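You operate a simulated robot arm through the tools that you are given. There is no shell and no other tool. Be economical: measure what you need, move in short steps, check, and stop when the job is done.

The job below is to be done with a simulated robot arm. You get a single attempt, and the scene is never put back.

Task
Put the white cup on the top of the grey cabinet away on the mixing end of the ink bench. Take the orange block and leave it on top of the wooden cradle. Fetch the white rag and set it on the middle shelf of the black rack. Push the top drawer of unit 2 shut. Shut the table drawer. Any order will do. Set down upright: white cup, orange block.

The check looks at the end state, three seconds after you hand in, the way a careful person would. Anything else that was tipped, shoved, dropped, spilled or broken makes it a failure.

Robot
A 6-joint arm with a two-finger gripper on a trunk, on a base that drives. Base frame: it is fixed to the floor where the robot stands at the start and does not move with it; the origin is under the middle of the robot, x ahead of it, y to its left, z up; the surface under the hand at the start is at about z = 72. Lengths are in cm, angles in degrees, forces in N, time in s.
It reaches about 129.8 cm from its shoulder. Its first joint turns from -149.0 to 149.0 degrees. Places, roughly: middle shelf of the black rack [320, -340, 80]; mixing end of the ink bench [-230, -230, 90]; orange block (3x6x4 cm) [90, -100, 80]; table drawer [-200, -70, 80]; top drawer of unit 2 [50, -340, 50]; white cup (8x8x8 cm) [70, 0, 80]; white rag (5x7x4 cm) [330, 30, 90]; wooden cradle (15x9x4 cm) [130, -10, 70]. Payload 1.57 kg.
The tool frame sits at the grasp point between the pads (the TCP): z along the fingers, y along the line on which they close. The tips reach 2.1 cm beyond it. The gripper opens to 7 cm. The gripper's body begins 5 cm behind the TCP.
Orientation is that of the tool frame in the base frame, as a unit quaternion [x, y, z, w]. With the fingers straight down and closing along the base's y, the tool's x points along the base's -x, its y along +y and its z along -z.

Tools
- The arm moves only by the tool drive_tool. Its argument "steps" is a list of rows, each a list of 3 entries, a list of its own where there are three numbers: the gripper command, from -1 (fully open) to 1 (shut), values between in proportion, then the shift along the tool's x, y, z in cm, then the turn, a rotation vector about the tool's x, y, z in degrees. In form: [[fingers, [x, y, z], [wx, wy, wz]], ...]. A call has 1 to 12 rows; each row shifts and turns the commanded pose from where the row before left it, along the tool's axes as they then stand. Rows are played at 5 a second. More than 5 cm and 8.6 degrees between two rows, or a gripper value outside its range, and nothing of the call is played. A pose out of reach is approached as far as the arm can. The call stops where the force on the tool passes 40 N (or 10 N more than at its start, if that is more) or the arm is blocked; 0.2 s more then pass. The fingers move at their own pace and stop on an object; they squeeze with about 29 N. The grip force told is the motor's: it shows also when the fingers shut on nothing. Time passes only in rows, and 0.2 s behind the last, so rows that do not move let the fingers close. The reply holds the time, the measured pose of the TCP, the force on the tool along the base axes, the opening and the grip force, in the units named above and with some noise, with the torque about the TCP (base axes, N m) and any sound that the robot's microphone picked up, and new pictures: "views" is both (left out), scene, wrist or none.
- Cameras (640 x 400 px; columns grow to the right, rows downward): "scene" is now at [1.29, 11.72, 175.56]; the picture's right is [-0.67, -0.74, 0.00], its down [-0.55, 0.51, -0.66] and it looks along [0.49, -0.45, -0.75] (base axes); focal length 266 px, centre (320, 200). "wrist" rides on the gripper at [7.9, 0.4, -8.1] in the tool frame; the picture's right is [-0.05, 1.00, 0.00], its down [-0.67, -0.04, -0.74] and it looks along [-0.74, -0.04, 0.67] (tool axes); focal length 256 px, centre (320, 200). There is no depth. A picture from a camera that has moved, and an enlarged one, comes with that camera's place and axes in the base frame and with its lens.
- slide_trunk(by): slides the trunk up (or, below 0, down) by that many cm; the arm and the scene camera ride with it, the base frame stays. It gives what a move gives, with no picture.
- roll_base(legs): drives the robot by 1 to 6 legs, each [ahead, turn to the left] in cm and degrees, along the robot's own axes; the way and the turn of a leg run together, so that a leg with both is an arc; at most 150 cm and 180 degrees a leg. The arm and the cameras ride along, it lands a little off, and it stops where it bumps. It gives what a move gives, and a new picture of the scene camera.
- pan_tilt(pan, tilt): turns the head with the scene camera to pan (to the left, within 155 degrees either way) and tilt (down, from -29 to 69), counted from straight ahead of the robot. It gives what a move gives, and a new picture of the scene camera.
- close_up(camera, box): a new picture of the part [left, top, right, bottom] of that camera's present view, enlarged. It takes no simulated time.
- finish_job(): hands the job in; it is judged then, once.

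Go step by step. Nothing tells you exact positions but the pictures and the camera data: compare them with the known pose of the tool, close in by small moves and look again before you grip or let go. The budget is 165 turns and 260 pictures, counting those below and the enlarged ones. Unless the task says otherwise, let go and move clear before handing in, and close with one line.

The tools are called after "Request:" by a JSON object that holds its "fn" and its "kwargs". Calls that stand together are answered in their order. drive_tool: Moves the arm, as the interface text tells. Its arguments: {"type":"object","properties":{"steps":{"type":"array","items":{"type":"array"}},"views":{"type":"string","enum":["both","scene","wrist","none"]}},"required":["steps"]} The other tools are called the same way: slide_trunk (by) slides the trunk up or down; roll_base (legs) drives the base; pan_tilt (pan, tilt) turns the head that bears the scene camera; close_up (camera, box) takes an enlarged picture of a part of a camera's view; finish_job () hands the job in.

At the start:

```text
time_s: 0.0
position: [91.71, -17.78, 109.34]
orientation: [-0.003, 1.0, 0.001, -0.001]
force: [0.0, 0.1, -0.6]
wrist_torque: [0.05, -0.01, 0.01]
finger_gap: 7.02
gripper_force: 0.2
trunk travel left (down, up): [-77.4, 19.6]
robot x, y, heading: [-0.18, 0.1, 0.2]
head pan, tilt: [-42.4, 48.6]
```

scene: 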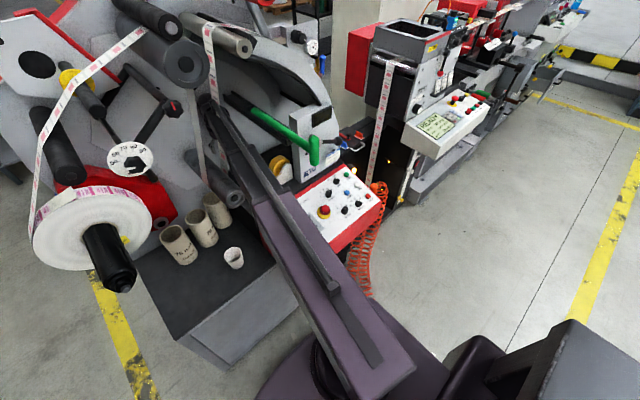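
wrist: 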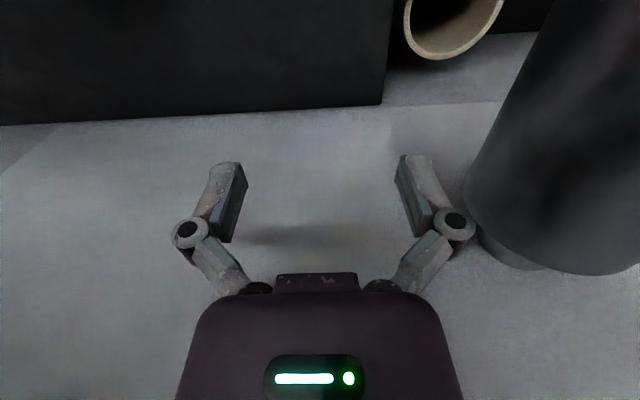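

I see the grey cabinet with a small white cup (near [66, 2]) and press machinery. First I look around with the head.

Request:
{"fn": "pan_tilt", "kwargs": {"pan": -10, "tilt": 45}}

Request:
{"fn": "close_up", "kwargs": {"camera": "scene", "box": [220, 100, 420, 300]}}

Request:
{"fn": "pan_tilt", "kwargs": {"pan": -60, "tilt": 15}}

Request:
{"fn": "pan_tilt", "kwargs": {"pan": -140, "tilt": 20}}

Request:
{"fn": "pan_tilt", "kwargs": {"pan": 140, "tilt": 20}}

Request:
{"fn": "pan_tilt", "kwargs": {"pan": 60, "tilt": 15}}

```text
time_s: 1.0
position: [91.66, -17.84, 109.31]
orientation: [-0.004, 1.0, -0.001, 0.0]
force: [0.6, 0.0, 0.1]
wrist_torque: [-0.01, 0.01, 0.0]
finger_gap: 7.0
gripper_force: 0.0
trunk travel left (down, up): [-77.4, 19.6]
robot x, y, heading: [-0.19, 0.23, -0.1]
head pan, tilt: [-10.0, 45.0]
camera scene: at [3.51, 15.58, 176.05], right [-0.18, -0.98, 0.0], down [-0.7, 0.12, -0.71], along [0.7, -0.12, -0.71], focal length 266 px, centre (320, 200)
```

scene: 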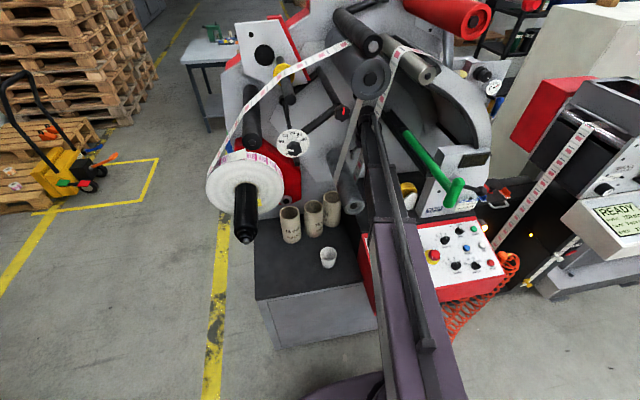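

```text
2.00 times, centred on (320, 200) of scene
camera zoom: at [3.51, 15.58, 176.05], right [-0.18, -0.98, 0.0], down [-0.7, 0.12, -0.71], along [0.7, -0.12, -0.71], focal length 532 px, centre (320, 200)
```

zoom: 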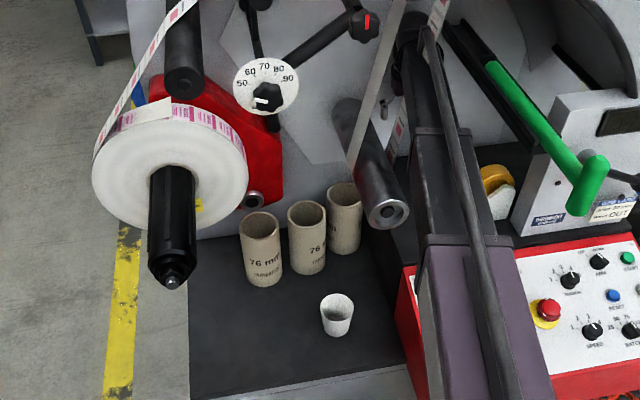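

```text
time_s: 2.2
position: [91.75, -17.89, 109.1]
orientation: [-0.005, 1.0, -0.001, 0.001]
force: [0.0, 0.2, 0.3]
wrist_torque: [0.0, 0.04, 0.03]
finger_gap: 7.01
gripper_force: 0.1
trunk travel left (down, up): [-77.4, 19.6]
robot x, y, heading: [0.06, -0.02, 0.1]
head pan, tilt: [-60.0, 15.0]
camera scene: at [0.17, 8.91, 180.73], right [-0.87, -0.5, 0.0], down [-0.13, 0.22, -0.97], along [0.48, -0.84, -0.26], focal length 266 px, centre (320, 200)
```

scene: 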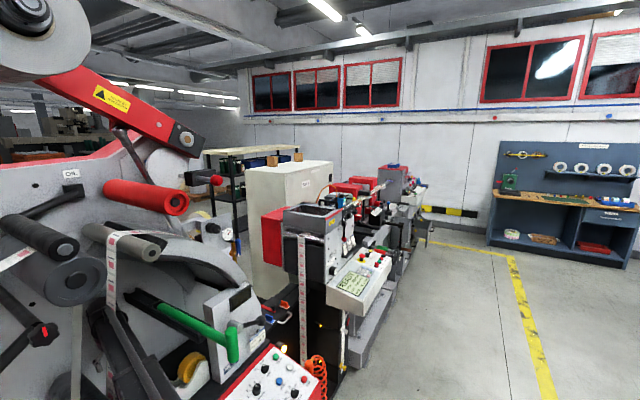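

```text
time_s: 3.7
position: [91.7, -17.92, 109.26]
orientation: [-0.004, 1.0, 0.0, 0.0]
force: [-0.1, -0.7, 0.2]
wrist_torque: [-0.03, 0.0, -0.01]
finger_gap: 7.02
gripper_force: 0.0
trunk travel left (down, up): [-77.4, 19.6]
robot x, y, heading: [0.08, 0.04, 0.2]
head pan, tilt: [-140.0, 20.0]
camera scene: at [-11.63, 11.02, 179.92], right [-0.64, 0.77, 0.0], down [0.26, 0.22, -0.94], along [-0.72, -0.6, -0.34], focal length 266 px, centre (320, 200)
```

scene: 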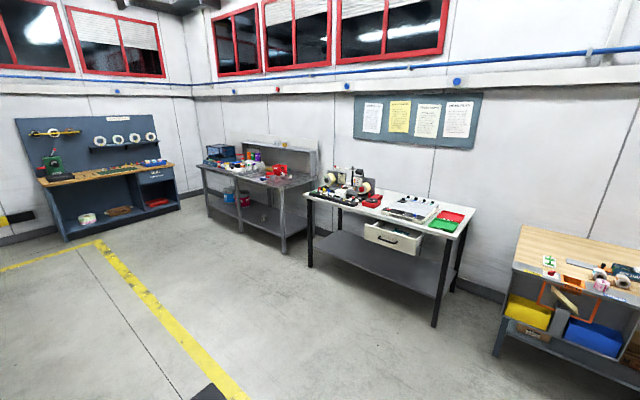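

```text
time_s: 7.5
position: [91.82, -17.95, 109.22]
orientation: [-0.005, 1.0, 0.0, 0.0]
force: [-0.7, 0.3, -0.7]
wrist_torque: [0.03, 0.06, 0.0]
finger_gap: 7.0
gripper_force: 0.1
trunk travel left (down, up): [-77.4, 19.6]
robot x, y, heading: [-0.16, 0.31, 0.1]
head pan, tilt: [140.0, 20.0]
camera scene: at [-11.62, 23.0, 179.92], right [0.64, 0.77, 0.0], down [0.26, -0.22, -0.94], along [-0.72, 0.6, -0.34], focal length 266 px, centre (320, 200)
```

scene: 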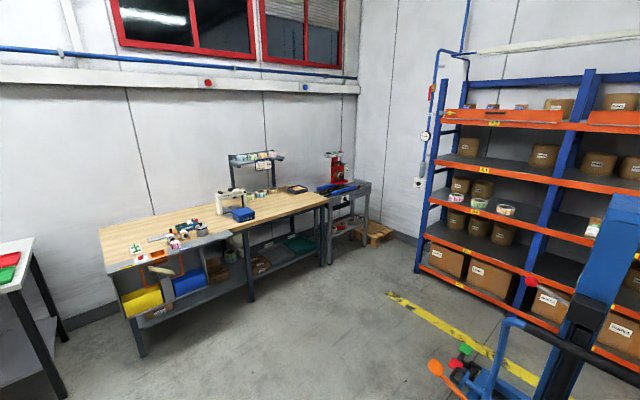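

```text
time_s: 9.1
position: [91.63, -17.93, 109.33]
orientation: [-0.005, 1.0, 0.0, 0.0]
force: [-0.6, 1.1, 0.5]
wrist_torque: [0.01, -0.01, -0.05]
finger_gap: 6.97
gripper_force: 0.1
trunk travel left (down, up): [-77.4, 19.6]
robot x, y, heading: [-0.21, 0.02, -0.0]
head pan, tilt: [60.0, 15.0]
camera scene: at [0.17, 25.09, 180.74], right [0.87, -0.5, 0.0], down [-0.13, -0.22, -0.97], along [0.48, 0.84, -0.26], focal length 266 px, centre (320, 200)
```

scene: 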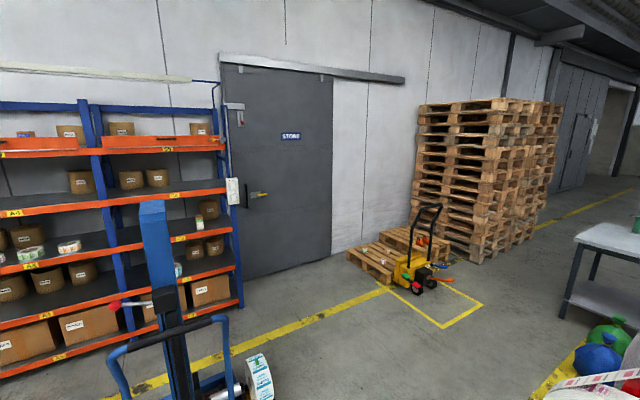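

The white table with drawer, the ink bench, the press line and black rack are visible; now I enlarge the regions that matter.

Request:
{"fn": "pan_tilt", "kwargs": {"pan": -55, "tilt": 35}}

Request:
{"fn": "close_up", "kwargs": {"camera": "scene", "box": [120, 130, 320, 255]}}

Request:
{"fn": "close_up", "kwargs": {"camera": "scene", "box": [200, 0, 440, 150]}}

Request:
{"fn": "pan_tilt", "kwargs": {"pan": -20, "tilt": 15}}

Request:
{"fn": "close_up", "kwargs": {"camera": "scene", "box": [0, 50, 320, 250]}}

Request:
{"fn": "pan_tilt", "kwargs": {"pan": -140, "tilt": 20}}

Request:
{"fn": "close_up", "kwargs": {"camera": "scene", "box": [180, 120, 340, 220]}}

Request:
{"fn": "close_up", "kwargs": {"camera": "scene", "box": [300, 150, 500, 275]}}

```text
time_s: 11.0
position: [91.86, -17.92, 109.25]
orientation: [-0.004, 1.0, 0.0, 0.0]
force: [0.0, 0.7, 0.5]
wrist_torque: [-0.02, 0.01, -0.01]
finger_gap: 7.01
gripper_force: 0.0
trunk travel left (down, up): [-77.4, 19.6]
robot x, y, heading: [-0.22, 0.16, -0.0]
head pan, tilt: [-55.0, 35.0]
camera scene: at [0.55, 9.79, 177.54], right [-0.82, -0.57, 0.0], down [-0.33, 0.47, -0.82], along [0.47, -0.67, -0.57], focal length 266 px, centre (320, 200)
```

scene: 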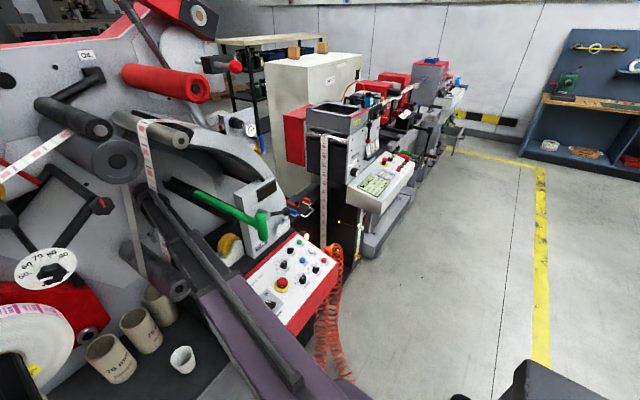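

```text
3.20 times, centred on (220, 192) of scene
camera zoom: at [0.55, 9.79, 177.54], right [-0.82, -0.57, 0.0], down [-0.33, 0.47, -0.82], along [0.47, -0.67, -0.57], focal length 851 px, centre (640, 224)
```

zoom: 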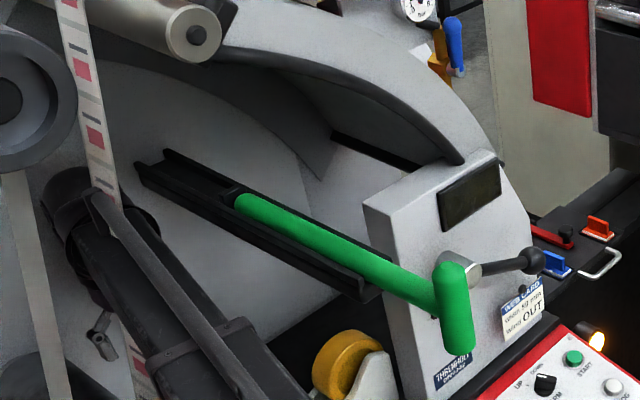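

```text
2.67 times, centred on (320, 75) of scene
camera zoom: at [0.55, 9.79, 177.54], right [-0.82, -0.57, 0.0], down [-0.33, 0.47, -0.82], along [0.47, -0.67, -0.57], focal length 709 px, centre (320, 533)
```

zoom: 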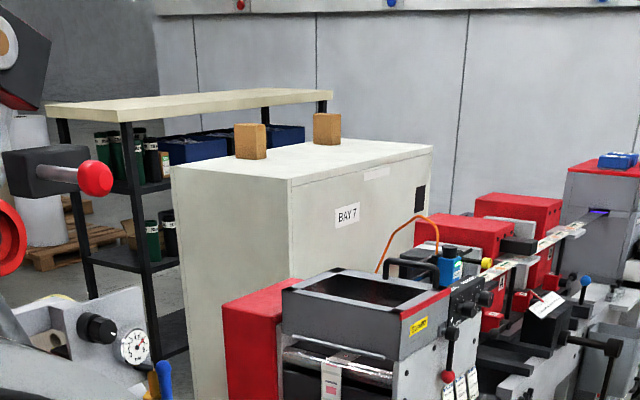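

```text
time_s: 12.0
position: [91.73, -17.9, 109.36]
orientation: [-0.005, 1.0, 0.0, -0.001]
force: [0.0, 0.1, -0.9]
wrist_torque: [0.03, 0.0, 0.03]
finger_gap: 7.01
gripper_force: 0.1
trunk travel left (down, up): [-77.4, 19.6]
robot x, y, heading: [-0.03, -0.17, 0.1]
head pan, tilt: [-20.0, 15.0]
camera scene: at [4.28, 13.79, 180.73], right [-0.34, -0.94, 0.0], down [-0.24, 0.09, -0.97], along [0.91, -0.33, -0.26], focal length 266 px, centre (320, 200)
```

scene: 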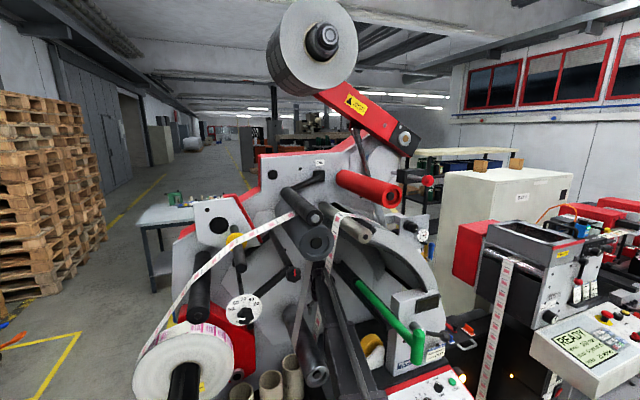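

```text
2.00 times, centred on (160, 150) of scene
camera zoom: at [4.28, 13.79, 180.73], right [-0.34, -0.94, 0.0], down [-0.24, 0.09, -0.97], along [0.91, -0.33, -0.26], focal length 532 px, centre (640, 300)
```

zoom: 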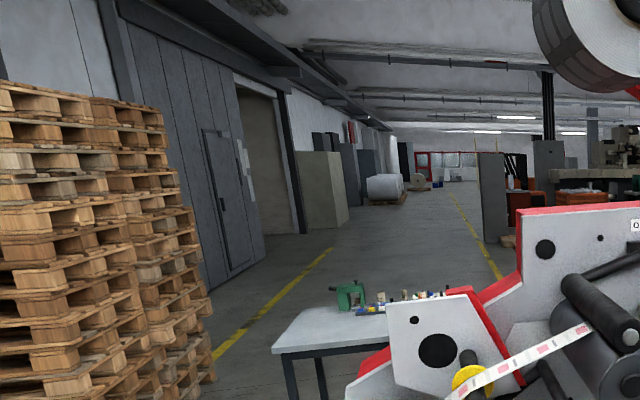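

```text
time_s: 14.0
position: [91.76, -17.87, 109.24]
orientation: [-0.004, 1.0, 0.001, 0.0]
force: [0.0, -0.3, -0.7]
wrist_torque: [0.01, 0.0, -0.03]
finger_gap: 6.99
gripper_force: 0.1
trunk travel left (down, up): [-77.4, 19.6]
robot x, y, heading: [-0.02, 0.63, -0.0]
head pan, tilt: [-140.0, 20.0]
camera scene: at [-11.63, 11.02, 179.92], right [-0.64, 0.77, 0.0], down [0.26, 0.22, -0.94], along [-0.72, -0.6, -0.34], focal length 266 px, centre (320, 200)
```

scene: 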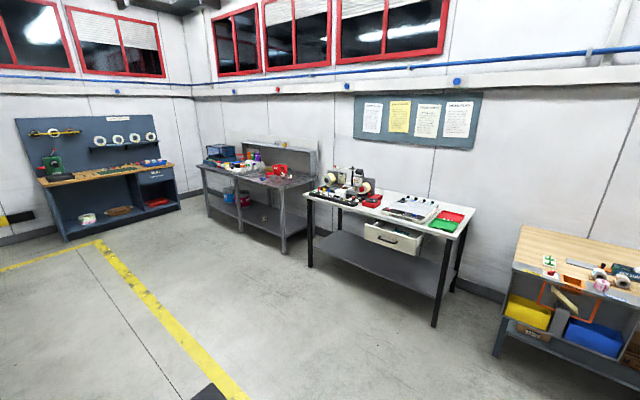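

```text
4.00 times, centred on (260, 170) of scene
camera zoom: at [-11.63, 11.02, 179.92], right [-0.64, 0.77, 0.0], down [0.26, 0.22, -0.94], along [-0.72, -0.6, -0.34], focal length 1064 px, centre (560, 320)
```

zoom: 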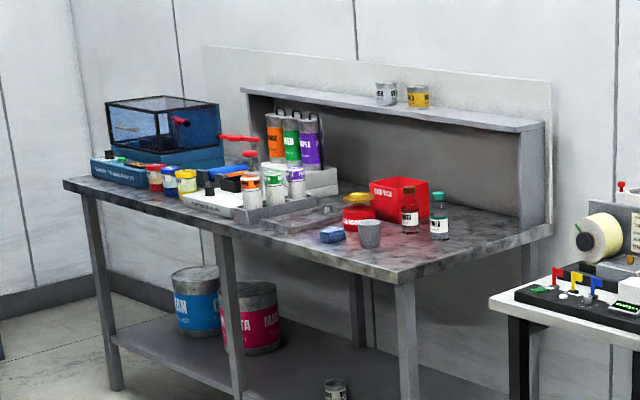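

```text
3.20 times, centred on (400, 212) of scene
camera zoom: at [-11.63, 11.02, 179.92], right [-0.64, 0.77, 0.0], down [0.26, 0.22, -0.94], along [-0.72, -0.6, -0.34], focal length 851 px, centre (64, 160)
```

zoom: 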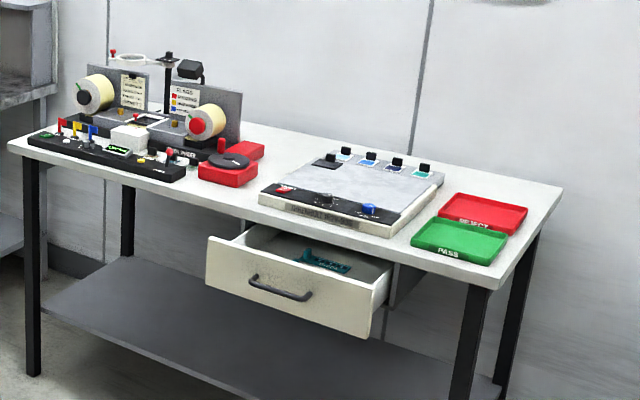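

The cup looks empty and stands on the cabinet; the orange block sits near the press inlet. I retract the arm toward the robot, then shift above the cup and look.

Request:
{"fn": "drive_tool", "kwargs": {"steps": [[-1, [5, 0, 0], [0, 0, 0]], [-1, [5, 0, 0], [0, 0, 0]], [-1, [5, 0, 0], [0, 0, 0]], [-1, [5, 0, 0], [0, 0, 0]], [-1, [5, 0, 0], [0, 0, 0]], [-1, [0, 0, 0], [0, 0, 0]]], "views": "wrist"}}

Request:
{"fn": "pan_tilt", "kwargs": {"pan": -15, "tilt": 55}}

```text
time_s: 15.4
position: [66.77, -18.26, 109.23]
orientation: [-0.004, 1.0, 0.0, 0.0]
force: [0.8, -0.1, -0.1]
wrist_torque: [0.02, -0.01, -0.04]
finger_gap: 6.98
gripper_force: 0.0
trunk travel left (down, up): [-77.4, 19.6]
robot x, y, heading: [-0.02, 0.02, -0.1]
head pan, tilt: [-140.0, 20.0]
camera wrist: at [58.87, -17.93, 117.53], right [0.04, 1.0, 0.0], down [0.67, -0.03, 0.74], along [0.74, -0.03, -0.67], focal length 256 px, centre (320, 200)
```

wrist: 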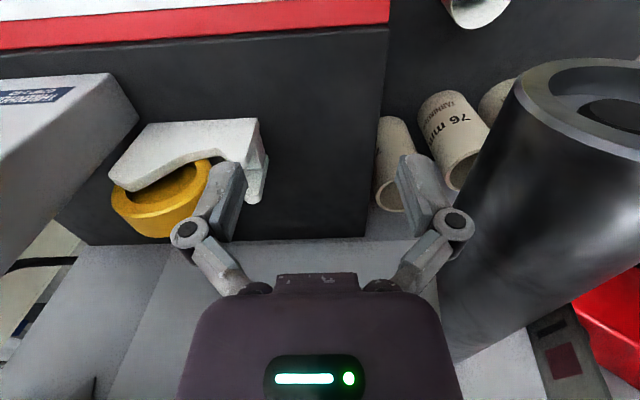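

```text
time_s: 17.5
position: [66.8, -18.22, 109.26]
orientation: [-0.004, 1.0, 0.0, 0.0]
force: [-0.2, -0.3, 0.2]
wrist_torque: [-0.02, 0.03, 0.02]
finger_gap: 6.98
gripper_force: 0.0
trunk travel left (down, up): [-77.4, 19.6]
robot x, y, heading: [-0.1, -0.12, -0.1]
head pan, tilt: [-15.0, 55.0]
camera scene: at [2.45, 15.13, 174.71], right [-0.26, -0.97, 0.0], down [-0.79, 0.21, -0.57], along [0.55, -0.15, -0.82], focal length 266 px, centre (320, 200)
```

scene: 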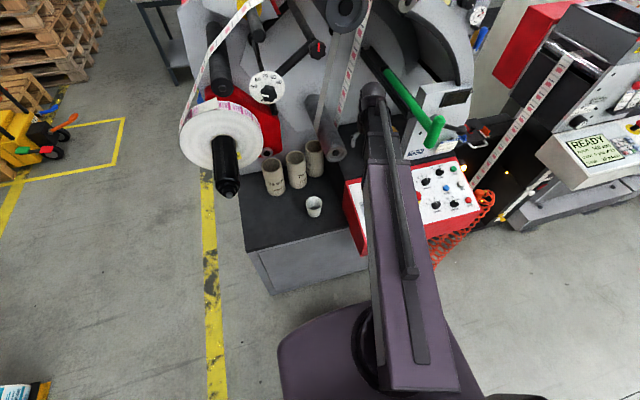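

The grey roller's end is around [64, -7, 107], so I come at the cup's left rim with a 45° tilted hand from the robot's side. Backing off, moving left, then tilting.

Request:
{"fn": "drive_tool", "kwargs": {"steps": [[-1, [5, 0, 0], [0, 0, 0]], [-1, [5, 0, 0], [0, 0, 0]], [-1, [5, 0, 0], [0, 0, 0]], [-1, [3, 0, 0], [0, 0, 0]], [-1, [0, 5, 0], [0, -7.5, 0]], [-1, [0, 5, 0], [0, -7.5, 0]], [-1, [0, 5, 0], [0, -7.5, 0]], [-1, [0, 5, 0], [0, -7.5, 0]], [-1, [0, 3, 0], [0, -7.5, 0]], [-1, [0, 0, 0], [0, -7.5, 0]], [-1, [0, 0, 0], [0, 0, 0]]]}}

```text
time_s: 19.4
position: [62.5, -1.03, 111.74]
orientation: [0.001, 0.966, -0.002, 0.259]
force: [-14.7, -0.4, 5.1]
wrist_torque: [-0.38, 0.01, -0.59]
finger_gap: 6.99
gripper_force: 0.0
out of reach, approached as far as the arm can: row 4, 5, 6, 7, 8, 9
trunk travel left (down, up): [-77.4, 19.6]
robot x, y, heading: [0.02, 0.24, 0.1]
head pan, tilt: [-15.0, 55.0]
stopped in row 9: the force on the tool passed its limit at 74 N (the readings are from after the stop); the commanded pose is now the measured one
camera scene: at [2.49, 15.34, 174.72], right [-0.26, -0.97, 0.0], down [-0.79, 0.21, -0.57], along [0.55, -0.15, -0.82], focal length 266 px, centre (320, 200)
camera wrist: at [51.48, -0.56, 115.0], right [0.05, 1.0, 0.02], down [0.2, -0.03, 0.98], along [0.98, -0.04, -0.21], focal length 256 px, centre (320, 200)
```

scene: 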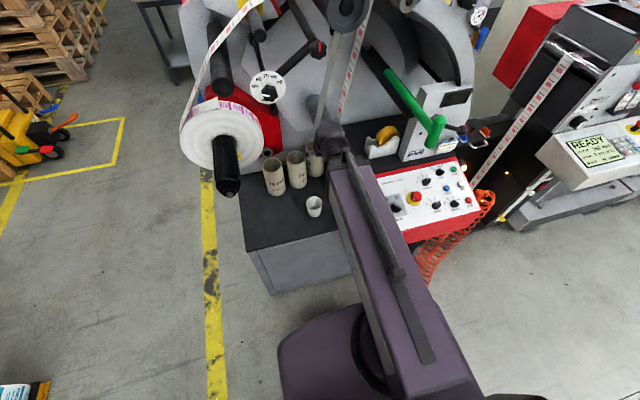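
wrist: 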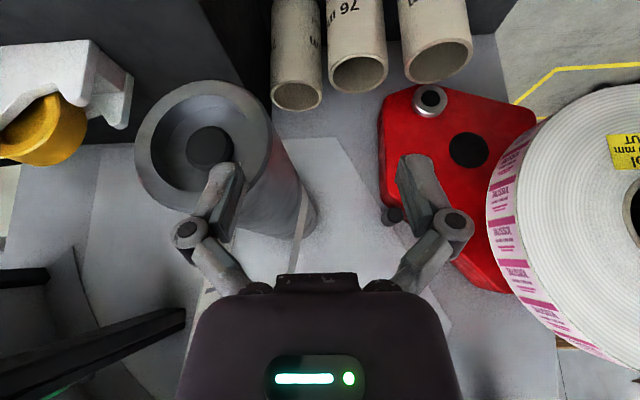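

The hand is too close in and a finger touched the grey roller. I back the base away to give the arm room.

Request:
{"fn": "roll_base", "kwargs": {"legs": [[-30, 0]]}}

```text
time_s: 21.8
position: [32.55, -0.95, 111.91]
orientation: [0.0, 0.965, -0.001, 0.26]
force: [0.0, -0.8, -0.1]
wrist_torque: [-0.02, 0.0, -0.02]
finger_gap: 7.01
gripper_force: 0.1
trunk travel left (down, up): [-77.4, 19.6]
robot x, y, heading: [-29.97, -0.01, 0.0]
head pan, tilt: [-15.0, 55.0]
camera scene: at [-27.63, 15.16, 174.71], right [-0.26, -0.97, 0.0], down [-0.79, 0.21, -0.57], along [0.55, -0.15, -0.82], focal length 266 px, centre (320, 200)
```

scene: 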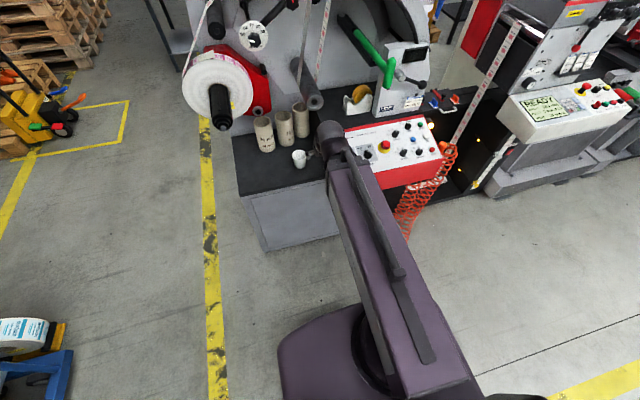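

Clear now. I complete the 45° tilt, shift left and come partway along the finger axis toward the cup.

Request:
{"fn": "drive_tool", "kwargs": {"steps": [[-1, [0, 3, 0], [0, -7.5, 0]], [-1, [0, 2.8, 0], [0, -7.5, 0]], [-1, [0, 0, 5], [0, 0, 0]], [-1, [0, 0, 5], [0, 0, 0]], [-1, [0, 0, 5], [0, 0, 0]], [-1, [0, 0, 5], [0, 0, 0]], [-1, [0, 0, 0], [0, 0, 0]]]}}

```text
time_s: 23.4
position: [50.93, 5.11, 114.86]
orientation: [0.0, 0.923, -0.001, 0.384]
force: [0.0, -0.9, -0.2]
wrist_torque: [0.01, 0.04, 0.0]
finger_gap: 7.0
gripper_force: 0.1
out of reach, approached as far as the arm can: row 1, 2, 3, 4, 5, 6
trunk travel left (down, up): [-77.4, 19.6]
robot x, y, heading: [-29.92, -0.04, 0.2]
head pan, tilt: [-15.0, 55.0]
camera scene: at [-27.58, 15.16, 174.71], right [-0.26, -0.97, 0.0], down [-0.79, 0.21, -0.57], along [0.55, -0.15, -0.82], focal length 266 px, centre (320, 200)
camera wrist: at [39.52, 5.36, 115.05], right [0.04, 1.0, 0.04], down [-0.06, -0.03, 1.0], along [1.0, -0.04, 0.06], focal length 256 px, centre (320, 200)
```

scene: 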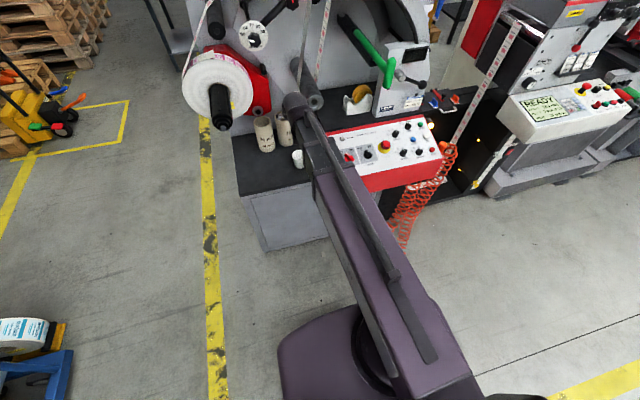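
wrist: 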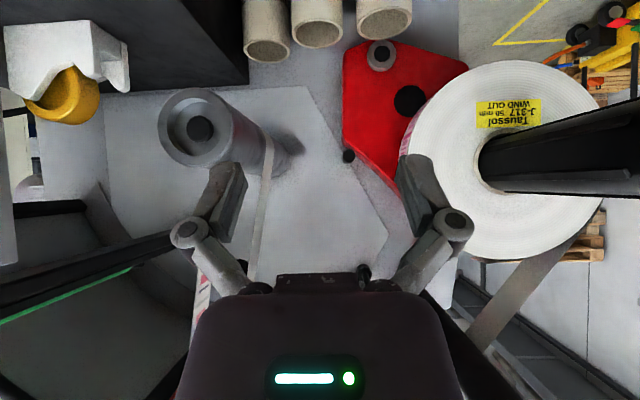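

The arm is cramped high; lowering the trunk brings the hand down instead.

Request:
{"fn": "slide_trunk", "kwargs": {"by": -22}}

Request:
{"fn": "drive_tool", "kwargs": {"steps": [[-1, [0, 0, 0], [0, 0, 0]]]}}

```text
time_s: 25.7
position: [50.98, 5.08, 92.77]
orientation: [0.0, 0.923, -0.001, 0.385]
force: [-0.3, 0.3, -0.3]
wrist_torque: [0.01, 0.02, 0.01]
finger_gap: 7.01
gripper_force: 0.2
trunk travel left (down, up): [-55.4, 41.6]
robot x, y, heading: [-30.13, 0.08, 0.3]
head pan, tilt: [-15.0, 55.0]
```

```text
time_s: 26.1
position: [50.93, 5.07, 92.79]
orientation: [-0.001, 0.923, 0.0, 0.384]
force: [1.0, -0.8, -0.6]
wrist_torque: [-0.01, -0.01, 0.02]
finger_gap: 6.99
gripper_force: 0.1
trunk travel left (down, up): [-55.4, 41.6]
robot x, y, heading: [-30.42, 0.54, 0.0]
head pan, tilt: [-15.0, 55.0]
camera scene: at [-27.53, 15.16, 152.71], right [-0.26, -0.97, 0.0], down [-0.79, 0.21, -0.57], along [0.55, -0.15, -0.82], focal length 266 px, centre (320, 200)
camera wrist: at [39.55, 5.36, 93.03], right [0.04, 1.0, 0.04], down [-0.06, -0.03, 1.0], along [1.0, -0.04, 0.06], focal length 256 px, centre (320, 200)
```

scene: 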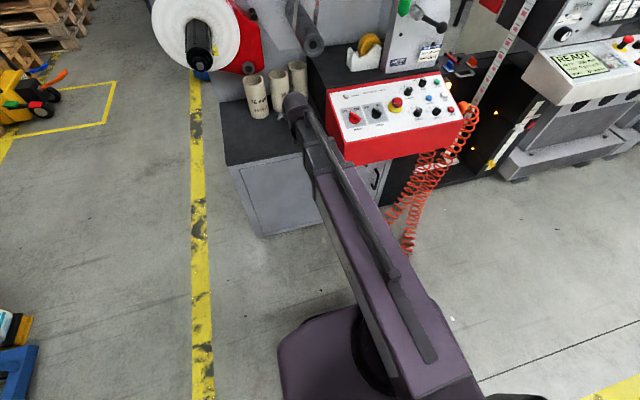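
wrist: 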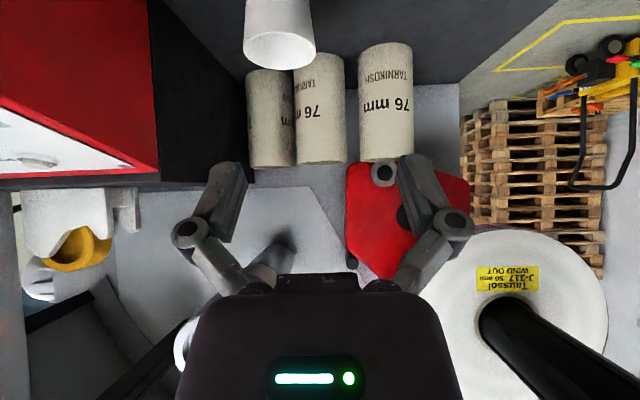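

The cup rim is near [64.6, 1, 80], about 7 cm across. I approach along the finger axis with the TCP on its left wall and check before the final bit.

Request:
{"fn": "drive_tool", "kwargs": {"steps": [[-1, [0, -0.6, 4], [0, 0, 0]], [-1, [0, 0, 4], [0, 0, 0]], [-1, [0, 0, 4], [0, 0, 0]], [-1, [0, 0, 0], [0, 0, 0]]]}}

Request:
{"fn": "pan_tilt", "kwargs": {"pan": -2, "tilt": 42}}

Request:
{"fn": "close_up", "kwargs": {"camera": "scene", "box": [280, 120, 440, 220]}}

```text
time_s: 27.1
position: [59.49, 4.34, 92.7]
orientation: [0.0, 0.924, -0.001, 0.383]
force: [-0.1, 0.1, 0.0]
wrist_torque: [-0.04, -0.04, -0.03]
finger_gap: 7.01
gripper_force: 0.1
out of reach, approached as far as the arm can: row 1, 2, 3
trunk travel left (down, up): [-55.4, 41.6]
robot x, y, heading: [-30.13, 0.07, -0.0]
head pan, tilt: [-15.0, 55.0]
camera scene: at [-27.52, 15.16, 152.71], right [-0.26, -0.97, 0.0], down [-0.79, 0.21, -0.57], along [0.55, -0.15, -0.82], focal length 266 px, centre (320, 200)
camera wrist: at [48.14, 4.7, 93.02], right [0.04, 1.0, 0.04], down [-0.06, -0.03, 1.0], along [1.0, -0.04, 0.06], focal length 256 px, centre (320, 200)
```

scene: 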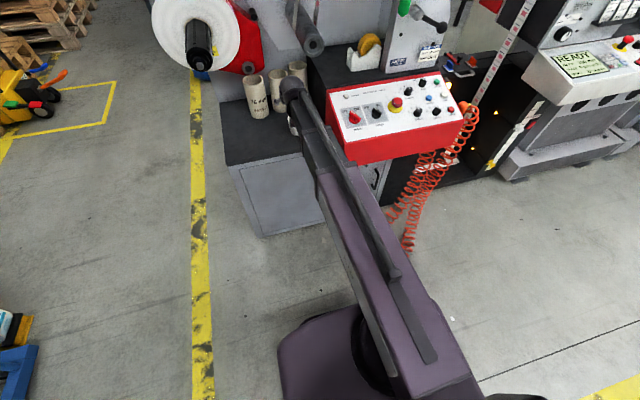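
wrist: 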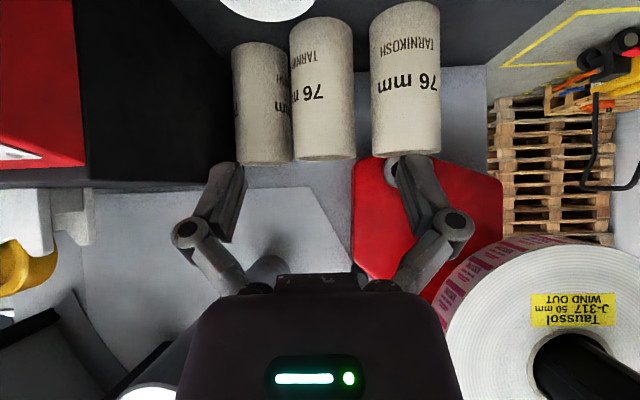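

```text
time_s: 27.8
position: [59.54, 4.32, 92.7]
orientation: [0.0, 0.924, -0.001, 0.383]
force: [1.1, 0.3, 0.0]
wrist_torque: [-0.01, 0.0, 0.02]
finger_gap: 7.01
gripper_force: 0.1
trunk travel left (down, up): [-55.4, 41.6]
robot x, y, heading: [-29.94, 0.12, -0.3]
head pan, tilt: [-2.0, 42.0]
camera scene: at [-26.13, 16.73, 154.48], right [-0.04, -1.0, 0.0], down [-0.67, 0.02, -0.74], along [0.74, -0.03, -0.67], focal length 266 px, centre (320, 200)
```

scene: 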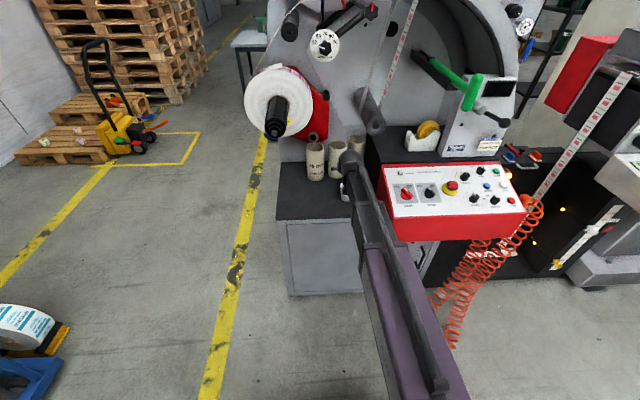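

```text
4.00 times, centred on (360, 170) of scene
camera zoom: at [-26.13, 16.73, 154.48], right [-0.04, -1.0, 0.0], down [-0.67, 0.02, -0.74], along [0.74, -0.03, -0.67], focal length 1064 px, centre (160, 320)
```

zoom: 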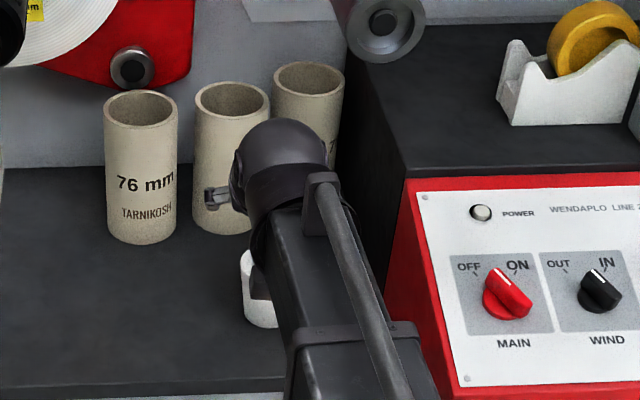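

The arm's limit there is vertical, so I'll set x and y over the wall here and use the trunk to descend. Shifting forward about 5.7 cm.

Request:
{"fn": "drive_tool", "kwargs": {"steps": [[-1, [-2.05, -0.2, 2.05], [0, 0, 0]], [-1, [-2.05, -0.1, 2.05], [0, 0, 0]], [-1, [0, 0, 0], [0, 0, 0]]], "views": "wrist"}}

```text
time_s: 28.6
position: [65.24, 4.03, 92.78]
orientation: [0.001, 0.923, -0.001, 0.384]
force: [-0.4, -0.4, -0.1]
wrist_torque: [-0.01, 0.0, 0.01]
finger_gap: 7.02
gripper_force: 0.0
trunk travel left (down, up): [-55.4, 41.6]
robot x, y, heading: [-30.03, 0.17, 0.1]
head pan, tilt: [-2.0, 42.0]
camera wrist: at [53.93, 4.39, 93.02], right [0.04, 1.0, 0.04], down [-0.06, -0.03, 1.0], along [1.0, -0.04, 0.06], focal length 256 px, centre (320, 200)
```

wrist: 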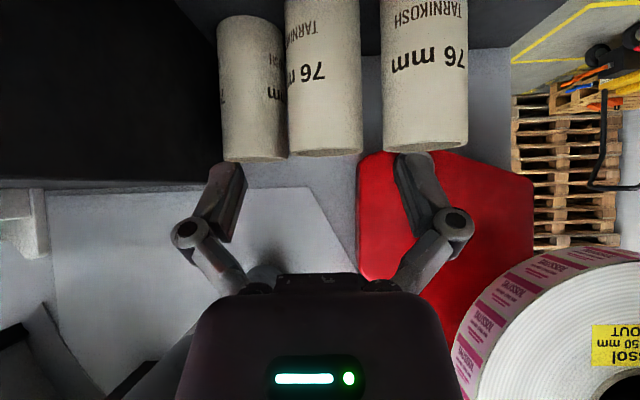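

Tubes are well behind the fingertips. Descending with the trunk, then checking.

Request:
{"fn": "slide_trunk", "kwargs": {"by": -9}}

Request:
{"fn": "pan_tilt", "kwargs": {"pan": 5, "tilt": 42}}

Request:
{"fn": "close_up", "kwargs": {"camera": "scene", "box": [320, 80, 480, 180]}}

Request:
{"fn": "close_up", "kwargs": {"camera": "wrist", "box": [0, 0, 640, 400]}}

```text
time_s: 29.9
position: [65.22, 4.07, 83.64]
orientation: [0.0, 0.924, 0.0, 0.383]
force: [-0.3, -0.2, -0.5]
wrist_torque: [0.0, -0.03, 0.01]
finger_gap: 7.03
gripper_force: 0.1
trunk travel left (down, up): [-46.4, 50.6]
robot x, y, heading: [-29.93, 0.17, -0.1]
head pan, tilt: [-2.0, 42.0]
```

```text
time_s: 30.6
position: [65.43, 4.06, 83.76]
orientation: [0.0, 0.924, 0.0, 0.383]
force: [0.3, 0.3, -1.4]
wrist_torque: [0.01, 0.02, 0.01]
finger_gap: 6.99
gripper_force: 0.0
trunk travel left (down, up): [-46.4, 50.6]
robot x, y, heading: [-30.18, 0.02, 0.0]
head pan, tilt: [5.0, 42.0]
camera scene: at [-26.15, 17.75, 145.49], right [0.09, -1.0, 0.0], down [-0.67, -0.06, -0.74], along [0.74, 0.06, -0.67], focal length 266 px, centre (320, 200)
```

scene: 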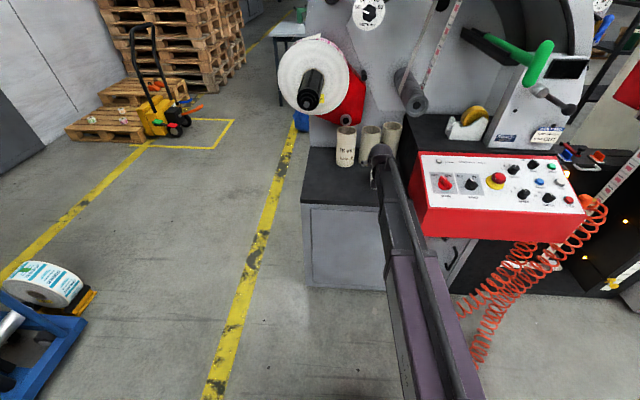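

```text
4.00 times, centred on (400, 130) of scene
camera zoom: at [-26.15, 17.75, 145.49], right [0.09, -1.0, 0.0], down [-0.67, -0.06, -0.74], along [0.74, 0.06, -0.67], focal length 1064 px, centre (0, 480)
```

zoom: 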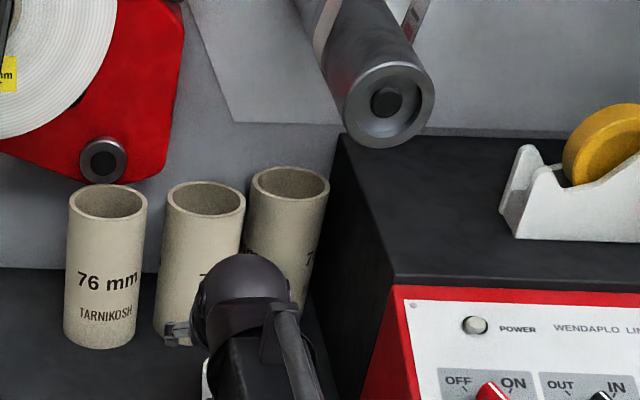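

```text
1.00 times, centred on (320, 200) of wrist (not enlarged: the box is as wide or as high as the picture)
camera zoom: at [53.93, 4.38, 84.02], right [0.04, 1.0, 0.04], down [-0.06, -0.03, 1.0], along [1.0, -0.04, 0.06], focal length 256 px, centre (320, 200)
```

zoom: 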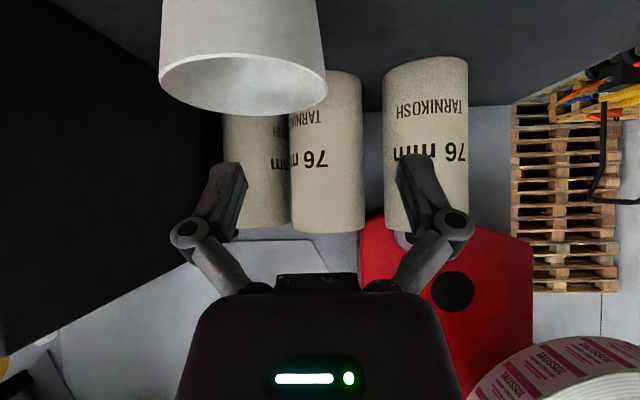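

The right rim edge in view lines up with the gripper midline (y≈4.3). Fine nudge, descend 5 cm and look before gripping.

Request:
{"fn": "drive_tool", "kwargs": {"steps": [[-1, [0, 0.15, 0], [0, 0, 0]]], "views": "none"}}

Request:
{"fn": "slide_trunk", "kwargs": {"by": -5}}

Request:
{"fn": "close_up", "kwargs": {"camera": "wrist", "box": [0, 0, 640, 400]}}

```text
time_s: 31.0
position: [65.43, 4.15, 83.74]
orientation: [0.0, 0.924, -0.001, 0.384]
force: [0.0, 0.5, 0.1]
wrist_torque: [0.0, 0.01, -0.01]
finger_gap: 7.0
gripper_force: 0.1
trunk travel left (down, up): [-46.4, 50.6]
robot x, y, heading: [-30.18, 0.03, 0.3]
head pan, tilt: [5.0, 42.0]
```

```text
time_s: 31.9
position: [65.34, 4.2, 78.7]
orientation: [-0.001, 0.923, 0.0, 0.384]
force: [-0.2, -0.3, 0.1]
wrist_torque: [0.0, -0.01, 0.0]
finger_gap: 7.01
gripper_force: 0.1
trunk travel left (down, up): [-41.4, 55.6]
robot x, y, heading: [-30.04, 0.25, 0.1]
head pan, tilt: [5.0, 42.0]
```

```text
1.00 times, centred on (320, 200) of wrist (not enlarged: the box is as wide or as high as the picture)
camera zoom: at [53.92, 4.53, 79.03], right [0.04, 1.0, 0.04], down [-0.06, -0.03, 1.0], along [1.0, -0.04, 0.06], focal length 256 px, centre (320, 200)
```

zoom: 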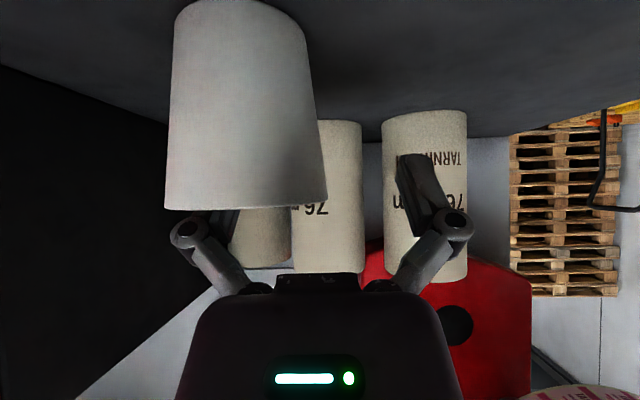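

The inner finger is inside the cup. One cm lower, then close gently.

Request:
{"fn": "slide_trunk", "kwargs": {"by": -1}}

Request:
{"fn": "drive_tool", "kwargs": {"steps": [[0, [0, 0, 0], [0, 0, 0]], [0.6, [0, 0, 0], [0, 0, 0]], [1, [0, 0, 0], [0, 0, 0]], [1, [0, 0, 0], [0, 0, 0]], [1, [0, 0, 0], [0, 0, 0]], [1, [0, 0, 0], [0, 0, 0]]], "views": "wrist"}}

```text
time_s: 32.5
position: [65.32, 4.14, 77.82]
orientation: [0.0, 0.923, 0.0, 0.384]
force: [-0.5, 0.2, -0.4]
wrist_torque: [-0.05, -0.01, 0.0]
finger_gap: 6.99
gripper_force: 0.0
trunk travel left (down, up): [-40.4, 56.6]
robot x, y, heading: [-29.72, 0.31, -0.1]
head pan, tilt: [5.0, 42.0]
```

```text
time_s: 33.9
position: [65.23, 4.2, 77.85]
orientation: [0.0, 0.923, -0.001, 0.384]
force: [-0.5, -1.5, 9.1]
wrist_torque: [-0.52, 0.22, 0.0]
finger_gap: 0.95
gripper_force: 29.1
trunk travel left (down, up): [-40.4, 56.6]
robot x, y, heading: [-29.95, 0.26, -0.0]
head pan, tilt: [5.0, 42.0]
camera wrist: at [53.87, 4.51, 78.1], right [0.04, 1.0, 0.04], down [-0.06, -0.03, 1.0], along [1.0, -0.04, 0.06], focal length 256 px, centre (320, 200)
```

wrist: 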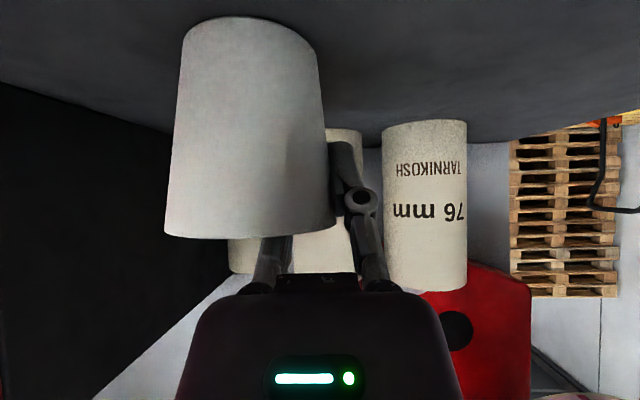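

Gripped on the wall. Lift a little and check.

Request:
{"fn": "slide_trunk", "kwargs": {"by": 5}}

Request:
{"fn": "close_up", "kwargs": {"camera": "wrist", "box": [0, 0, 640, 400]}}

```text
time_s: 34.8
position: [65.35, 4.23, 82.86]
orientation: [-0.001, 0.923, 0.0, 0.384]
force: [-0.2, 0.0, -0.2]
wrist_torque: [0.0, 0.01, 0.02]
finger_gap: 0.67
gripper_force: 28.6
trunk travel left (down, up): [-45.4, 51.6]
robot x, y, heading: [-29.59, 0.03, 0.0]
head pan, tilt: [5.0, 42.0]
```

```text
1.00 times, centred on (320, 200) of wrist (not enlarged: the box is as wide or as high as the picture)
camera zoom: at [53.93, 4.53, 83.01], right [0.04, 1.0, 0.04], down [-0.06, -0.03, 1.0], along [1.0, -0.04, 0.06], focal length 256 px, centre (320, 200)
```

zoom: 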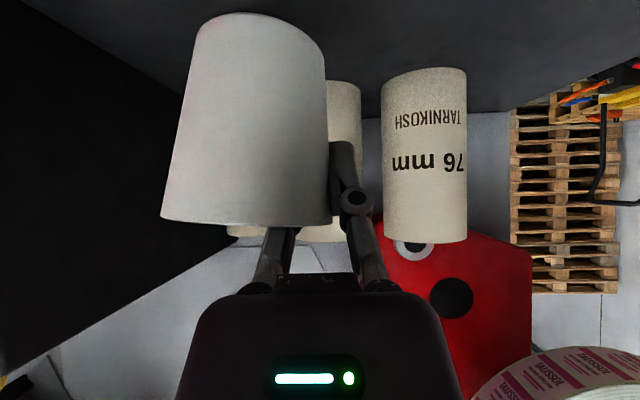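

The cup is held (slightly canted). I raise the trunk and drive to face the ink bench, keeping well clear.

Request:
{"fn": "slide_trunk", "kwargs": {"by": 12}}

Request:
{"fn": "roll_base", "kwargs": {"legs": [[-50, 0]]}}

Request:
{"fn": "roll_base", "kwargs": {"legs": [[0, -90]]}}

Request:
{"fn": "pan_tilt", "kwargs": {"pan": 40, "tilt": 30}}

```text
time_s: 36.3
position: [65.33, 4.22, 94.77]
orientation: [0.0, 0.923, 0.0, 0.384]
force: [-0.9, 0.4, -0.4]
wrist_torque: [0.03, 0.0, 0.0]
finger_gap: 0.61
gripper_force: 29.2
trunk travel left (down, up): [-57.4, 39.6]
robot x, y, heading: [-30.02, 0.42, 0.0]
head pan, tilt: [5.0, 42.0]
```

```text
time_s: 39.8
position: [15.09, 3.78, 94.8]
orientation: [0.002, 0.924, -0.001, 0.383]
force: [0.8, 0.0, -0.7]
wrist_torque: [0.01, -0.03, 0.01]
finger_gap: 0.6
gripper_force: 29.3
trunk travel left (down, up): [-57.4, 39.6]
robot x, y, heading: [-80.04, 0.34, -0.8]
head pan, tilt: [5.0, 42.0]
camera scene: at [-76.26, 17.81, 156.49], right [0.08, -1.0, 0.0], down [-0.67, -0.05, -0.74], along [0.74, 0.06, -0.67], focal length 266 px, centre (320, 200)
```

scene: 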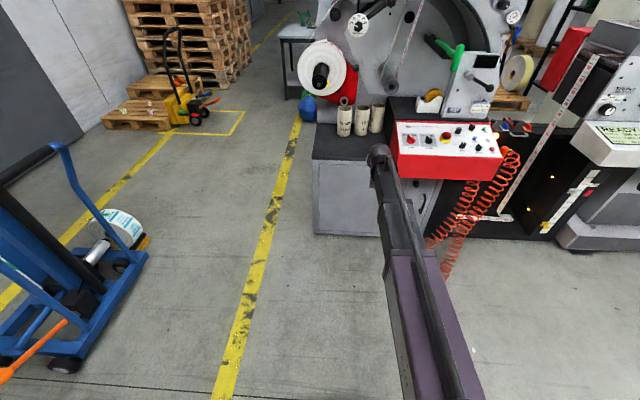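

```text
time_s: 45.9
position: [-76.83, -95.11, 94.8]
orientation: [0.656, 0.651, -0.273, 0.269]
force: [0.6, 0.2, -0.6]
wrist_torque: [-0.02, 0.01, 0.01]
finger_gap: 0.6
gripper_force: 28.9
trunk travel left (down, up): [-57.4, 39.6]
robot x, y, heading: [-81.19, 0.25, -90.3]
head pan, tilt: [5.0, 42.0]
camera scene: at [-63.24, -3.81, 156.49], right [-1.0, -0.08, 0.0], down [-0.06, 0.67, -0.74], along [0.06, -0.74, -0.67], focal length 266 px, centre (320, 200)
```

scene: 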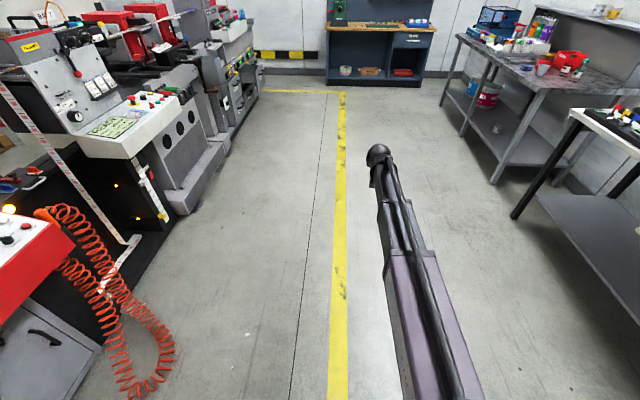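

```text
time_s: 46.9
position: [-76.8, -95.01, 94.81]
orientation: [0.655, 0.65, -0.273, 0.27]
force: [-0.1, -0.4, -0.6]
wrist_torque: [-0.01, -0.01, -0.04]
finger_gap: 0.6
gripper_force: 28.9
trunk travel left (down, up): [-57.4, 39.6]
robot x, y, heading: [-80.87, 0.28, -90.4]
head pan, tilt: [40.0, 30.0]
camera scene: at [-58.14, -2.41, 158.31], right [-0.77, -0.64, 0.0], down [-0.32, 0.38, -0.87], along [0.55, -0.67, -0.5], focal length 266 px, centre (320, 200)
```

scene: 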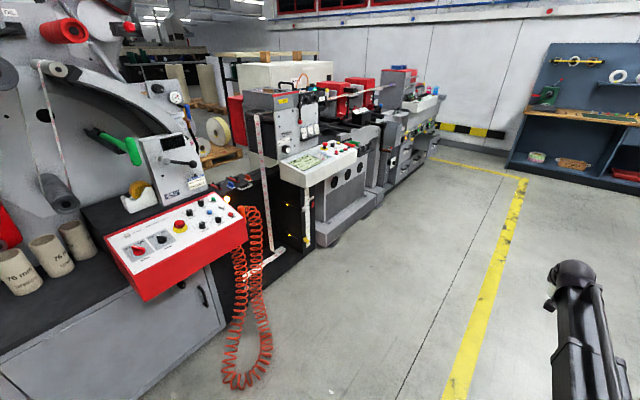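

Driving forward to come level with the mixing end of the ink bench, then turning to face it.

Request:
{"fn": "roll_base", "kwargs": {"legs": [[110, 0], [108, 0]]}}

Request:
{"fn": "roll_base", "kwargs": {"legs": [[0, -90]]}}

Request:
{"fn": "pan_tilt", "kwargs": {"pan": 15, "tilt": 25}}

Request:
{"fn": "close_up", "kwargs": {"camera": "scene", "box": [240, 90, 480, 240]}}

```text
time_s: 60.1
position: [-74.11, -312.16, 94.85]
orientation: [0.65, 0.657, -0.27, 0.272]
force: [0.0, 0.3, -0.3]
wrist_torque: [0.0, -0.03, 0.03]
finger_gap: 0.59
gripper_force: 29.2
trunk travel left (down, up): [-57.4, 39.6]
robot x, y, heading: [-79.92, -216.86, -89.1]
head pan, tilt: [40.0, 30.0]
camera scene: at [-57.06, -219.22, 158.31], right [-0.76, -0.65, 0.0], down [-0.33, 0.38, -0.87], along [0.57, -0.66, -0.5], focal length 266 px, centre (320, 200)
```

scene: 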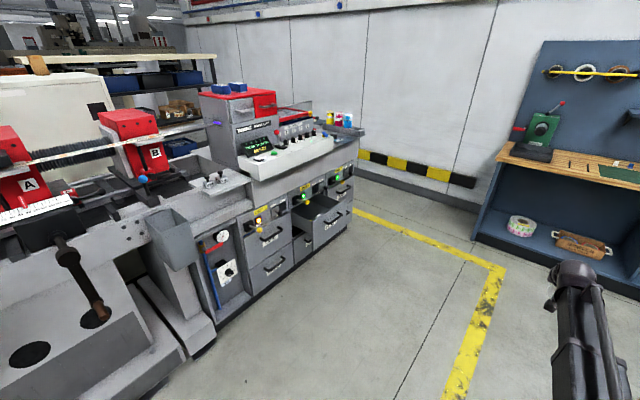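

```text
time_s: 66.2
position: [-175.09, -223.56, 94.59]
orientation: [0.924, 0.009, -0.383, 0.003]
force: [-0.3, 0.1, -0.5]
wrist_torque: [-0.02, -0.02, 0.0]
finger_gap: 0.62
gripper_force: 28.9
trunk travel left (down, up): [-57.4, 39.6]
robot x, y, heading: [-79.84, -215.73, -178.4]
head pan, tilt: [40.0, 30.0]
camera scene: at [-81.7, -238.61, 158.32], right [-0.66, 0.75, 0.0], down [0.37, 0.33, -0.87], along [-0.65, -0.57, -0.5], focal length 266 px, centre (320, 200)
```

scene: 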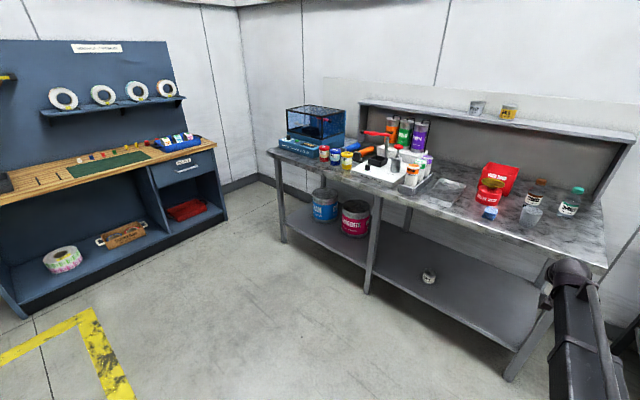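

```text
time_s: 67.1
position: [-175.08, -223.45, 94.65]
orientation: [0.924, 0.009, -0.383, 0.003]
force: [0.2, 0.0, 0.0]
wrist_torque: [-0.01, 0.0, -0.02]
finger_gap: 0.58
gripper_force: 29.1
trunk travel left (down, up): [-57.4, 39.6]
robot x, y, heading: [-79.47, -215.67, -178.4]
head pan, tilt: [15.0, 25.0]
camera scene: at [-83.77, -235.24, 159.11], right [-0.29, 0.96, 0.0], down [0.41, 0.12, -0.91], along [-0.87, -0.26, -0.42], focal length 266 px, centre (320, 200)
```

scene: 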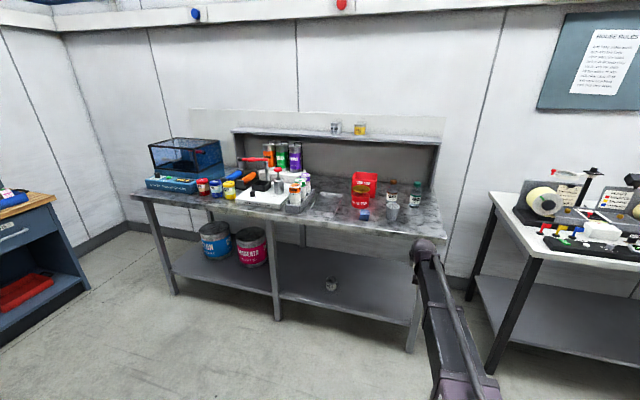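

```text
2.67 times, centred on (360, 165) of scene
camera zoom: at [-83.77, -235.24, 159.11], right [-0.29, 0.96, 0.0], down [0.41, 0.12, -0.91], along [-0.87, -0.26, -0.42], focal length 709 px, centre (213, 293)
```

zoom: 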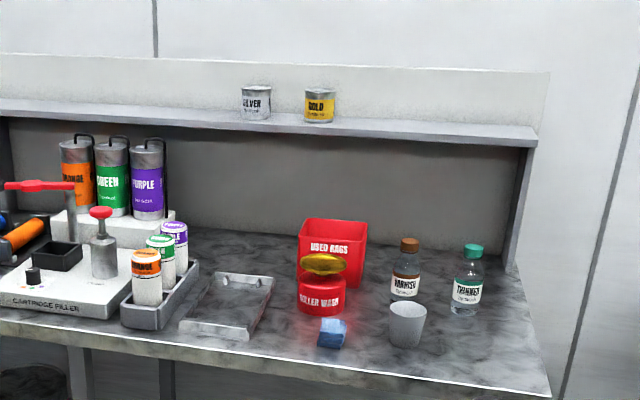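

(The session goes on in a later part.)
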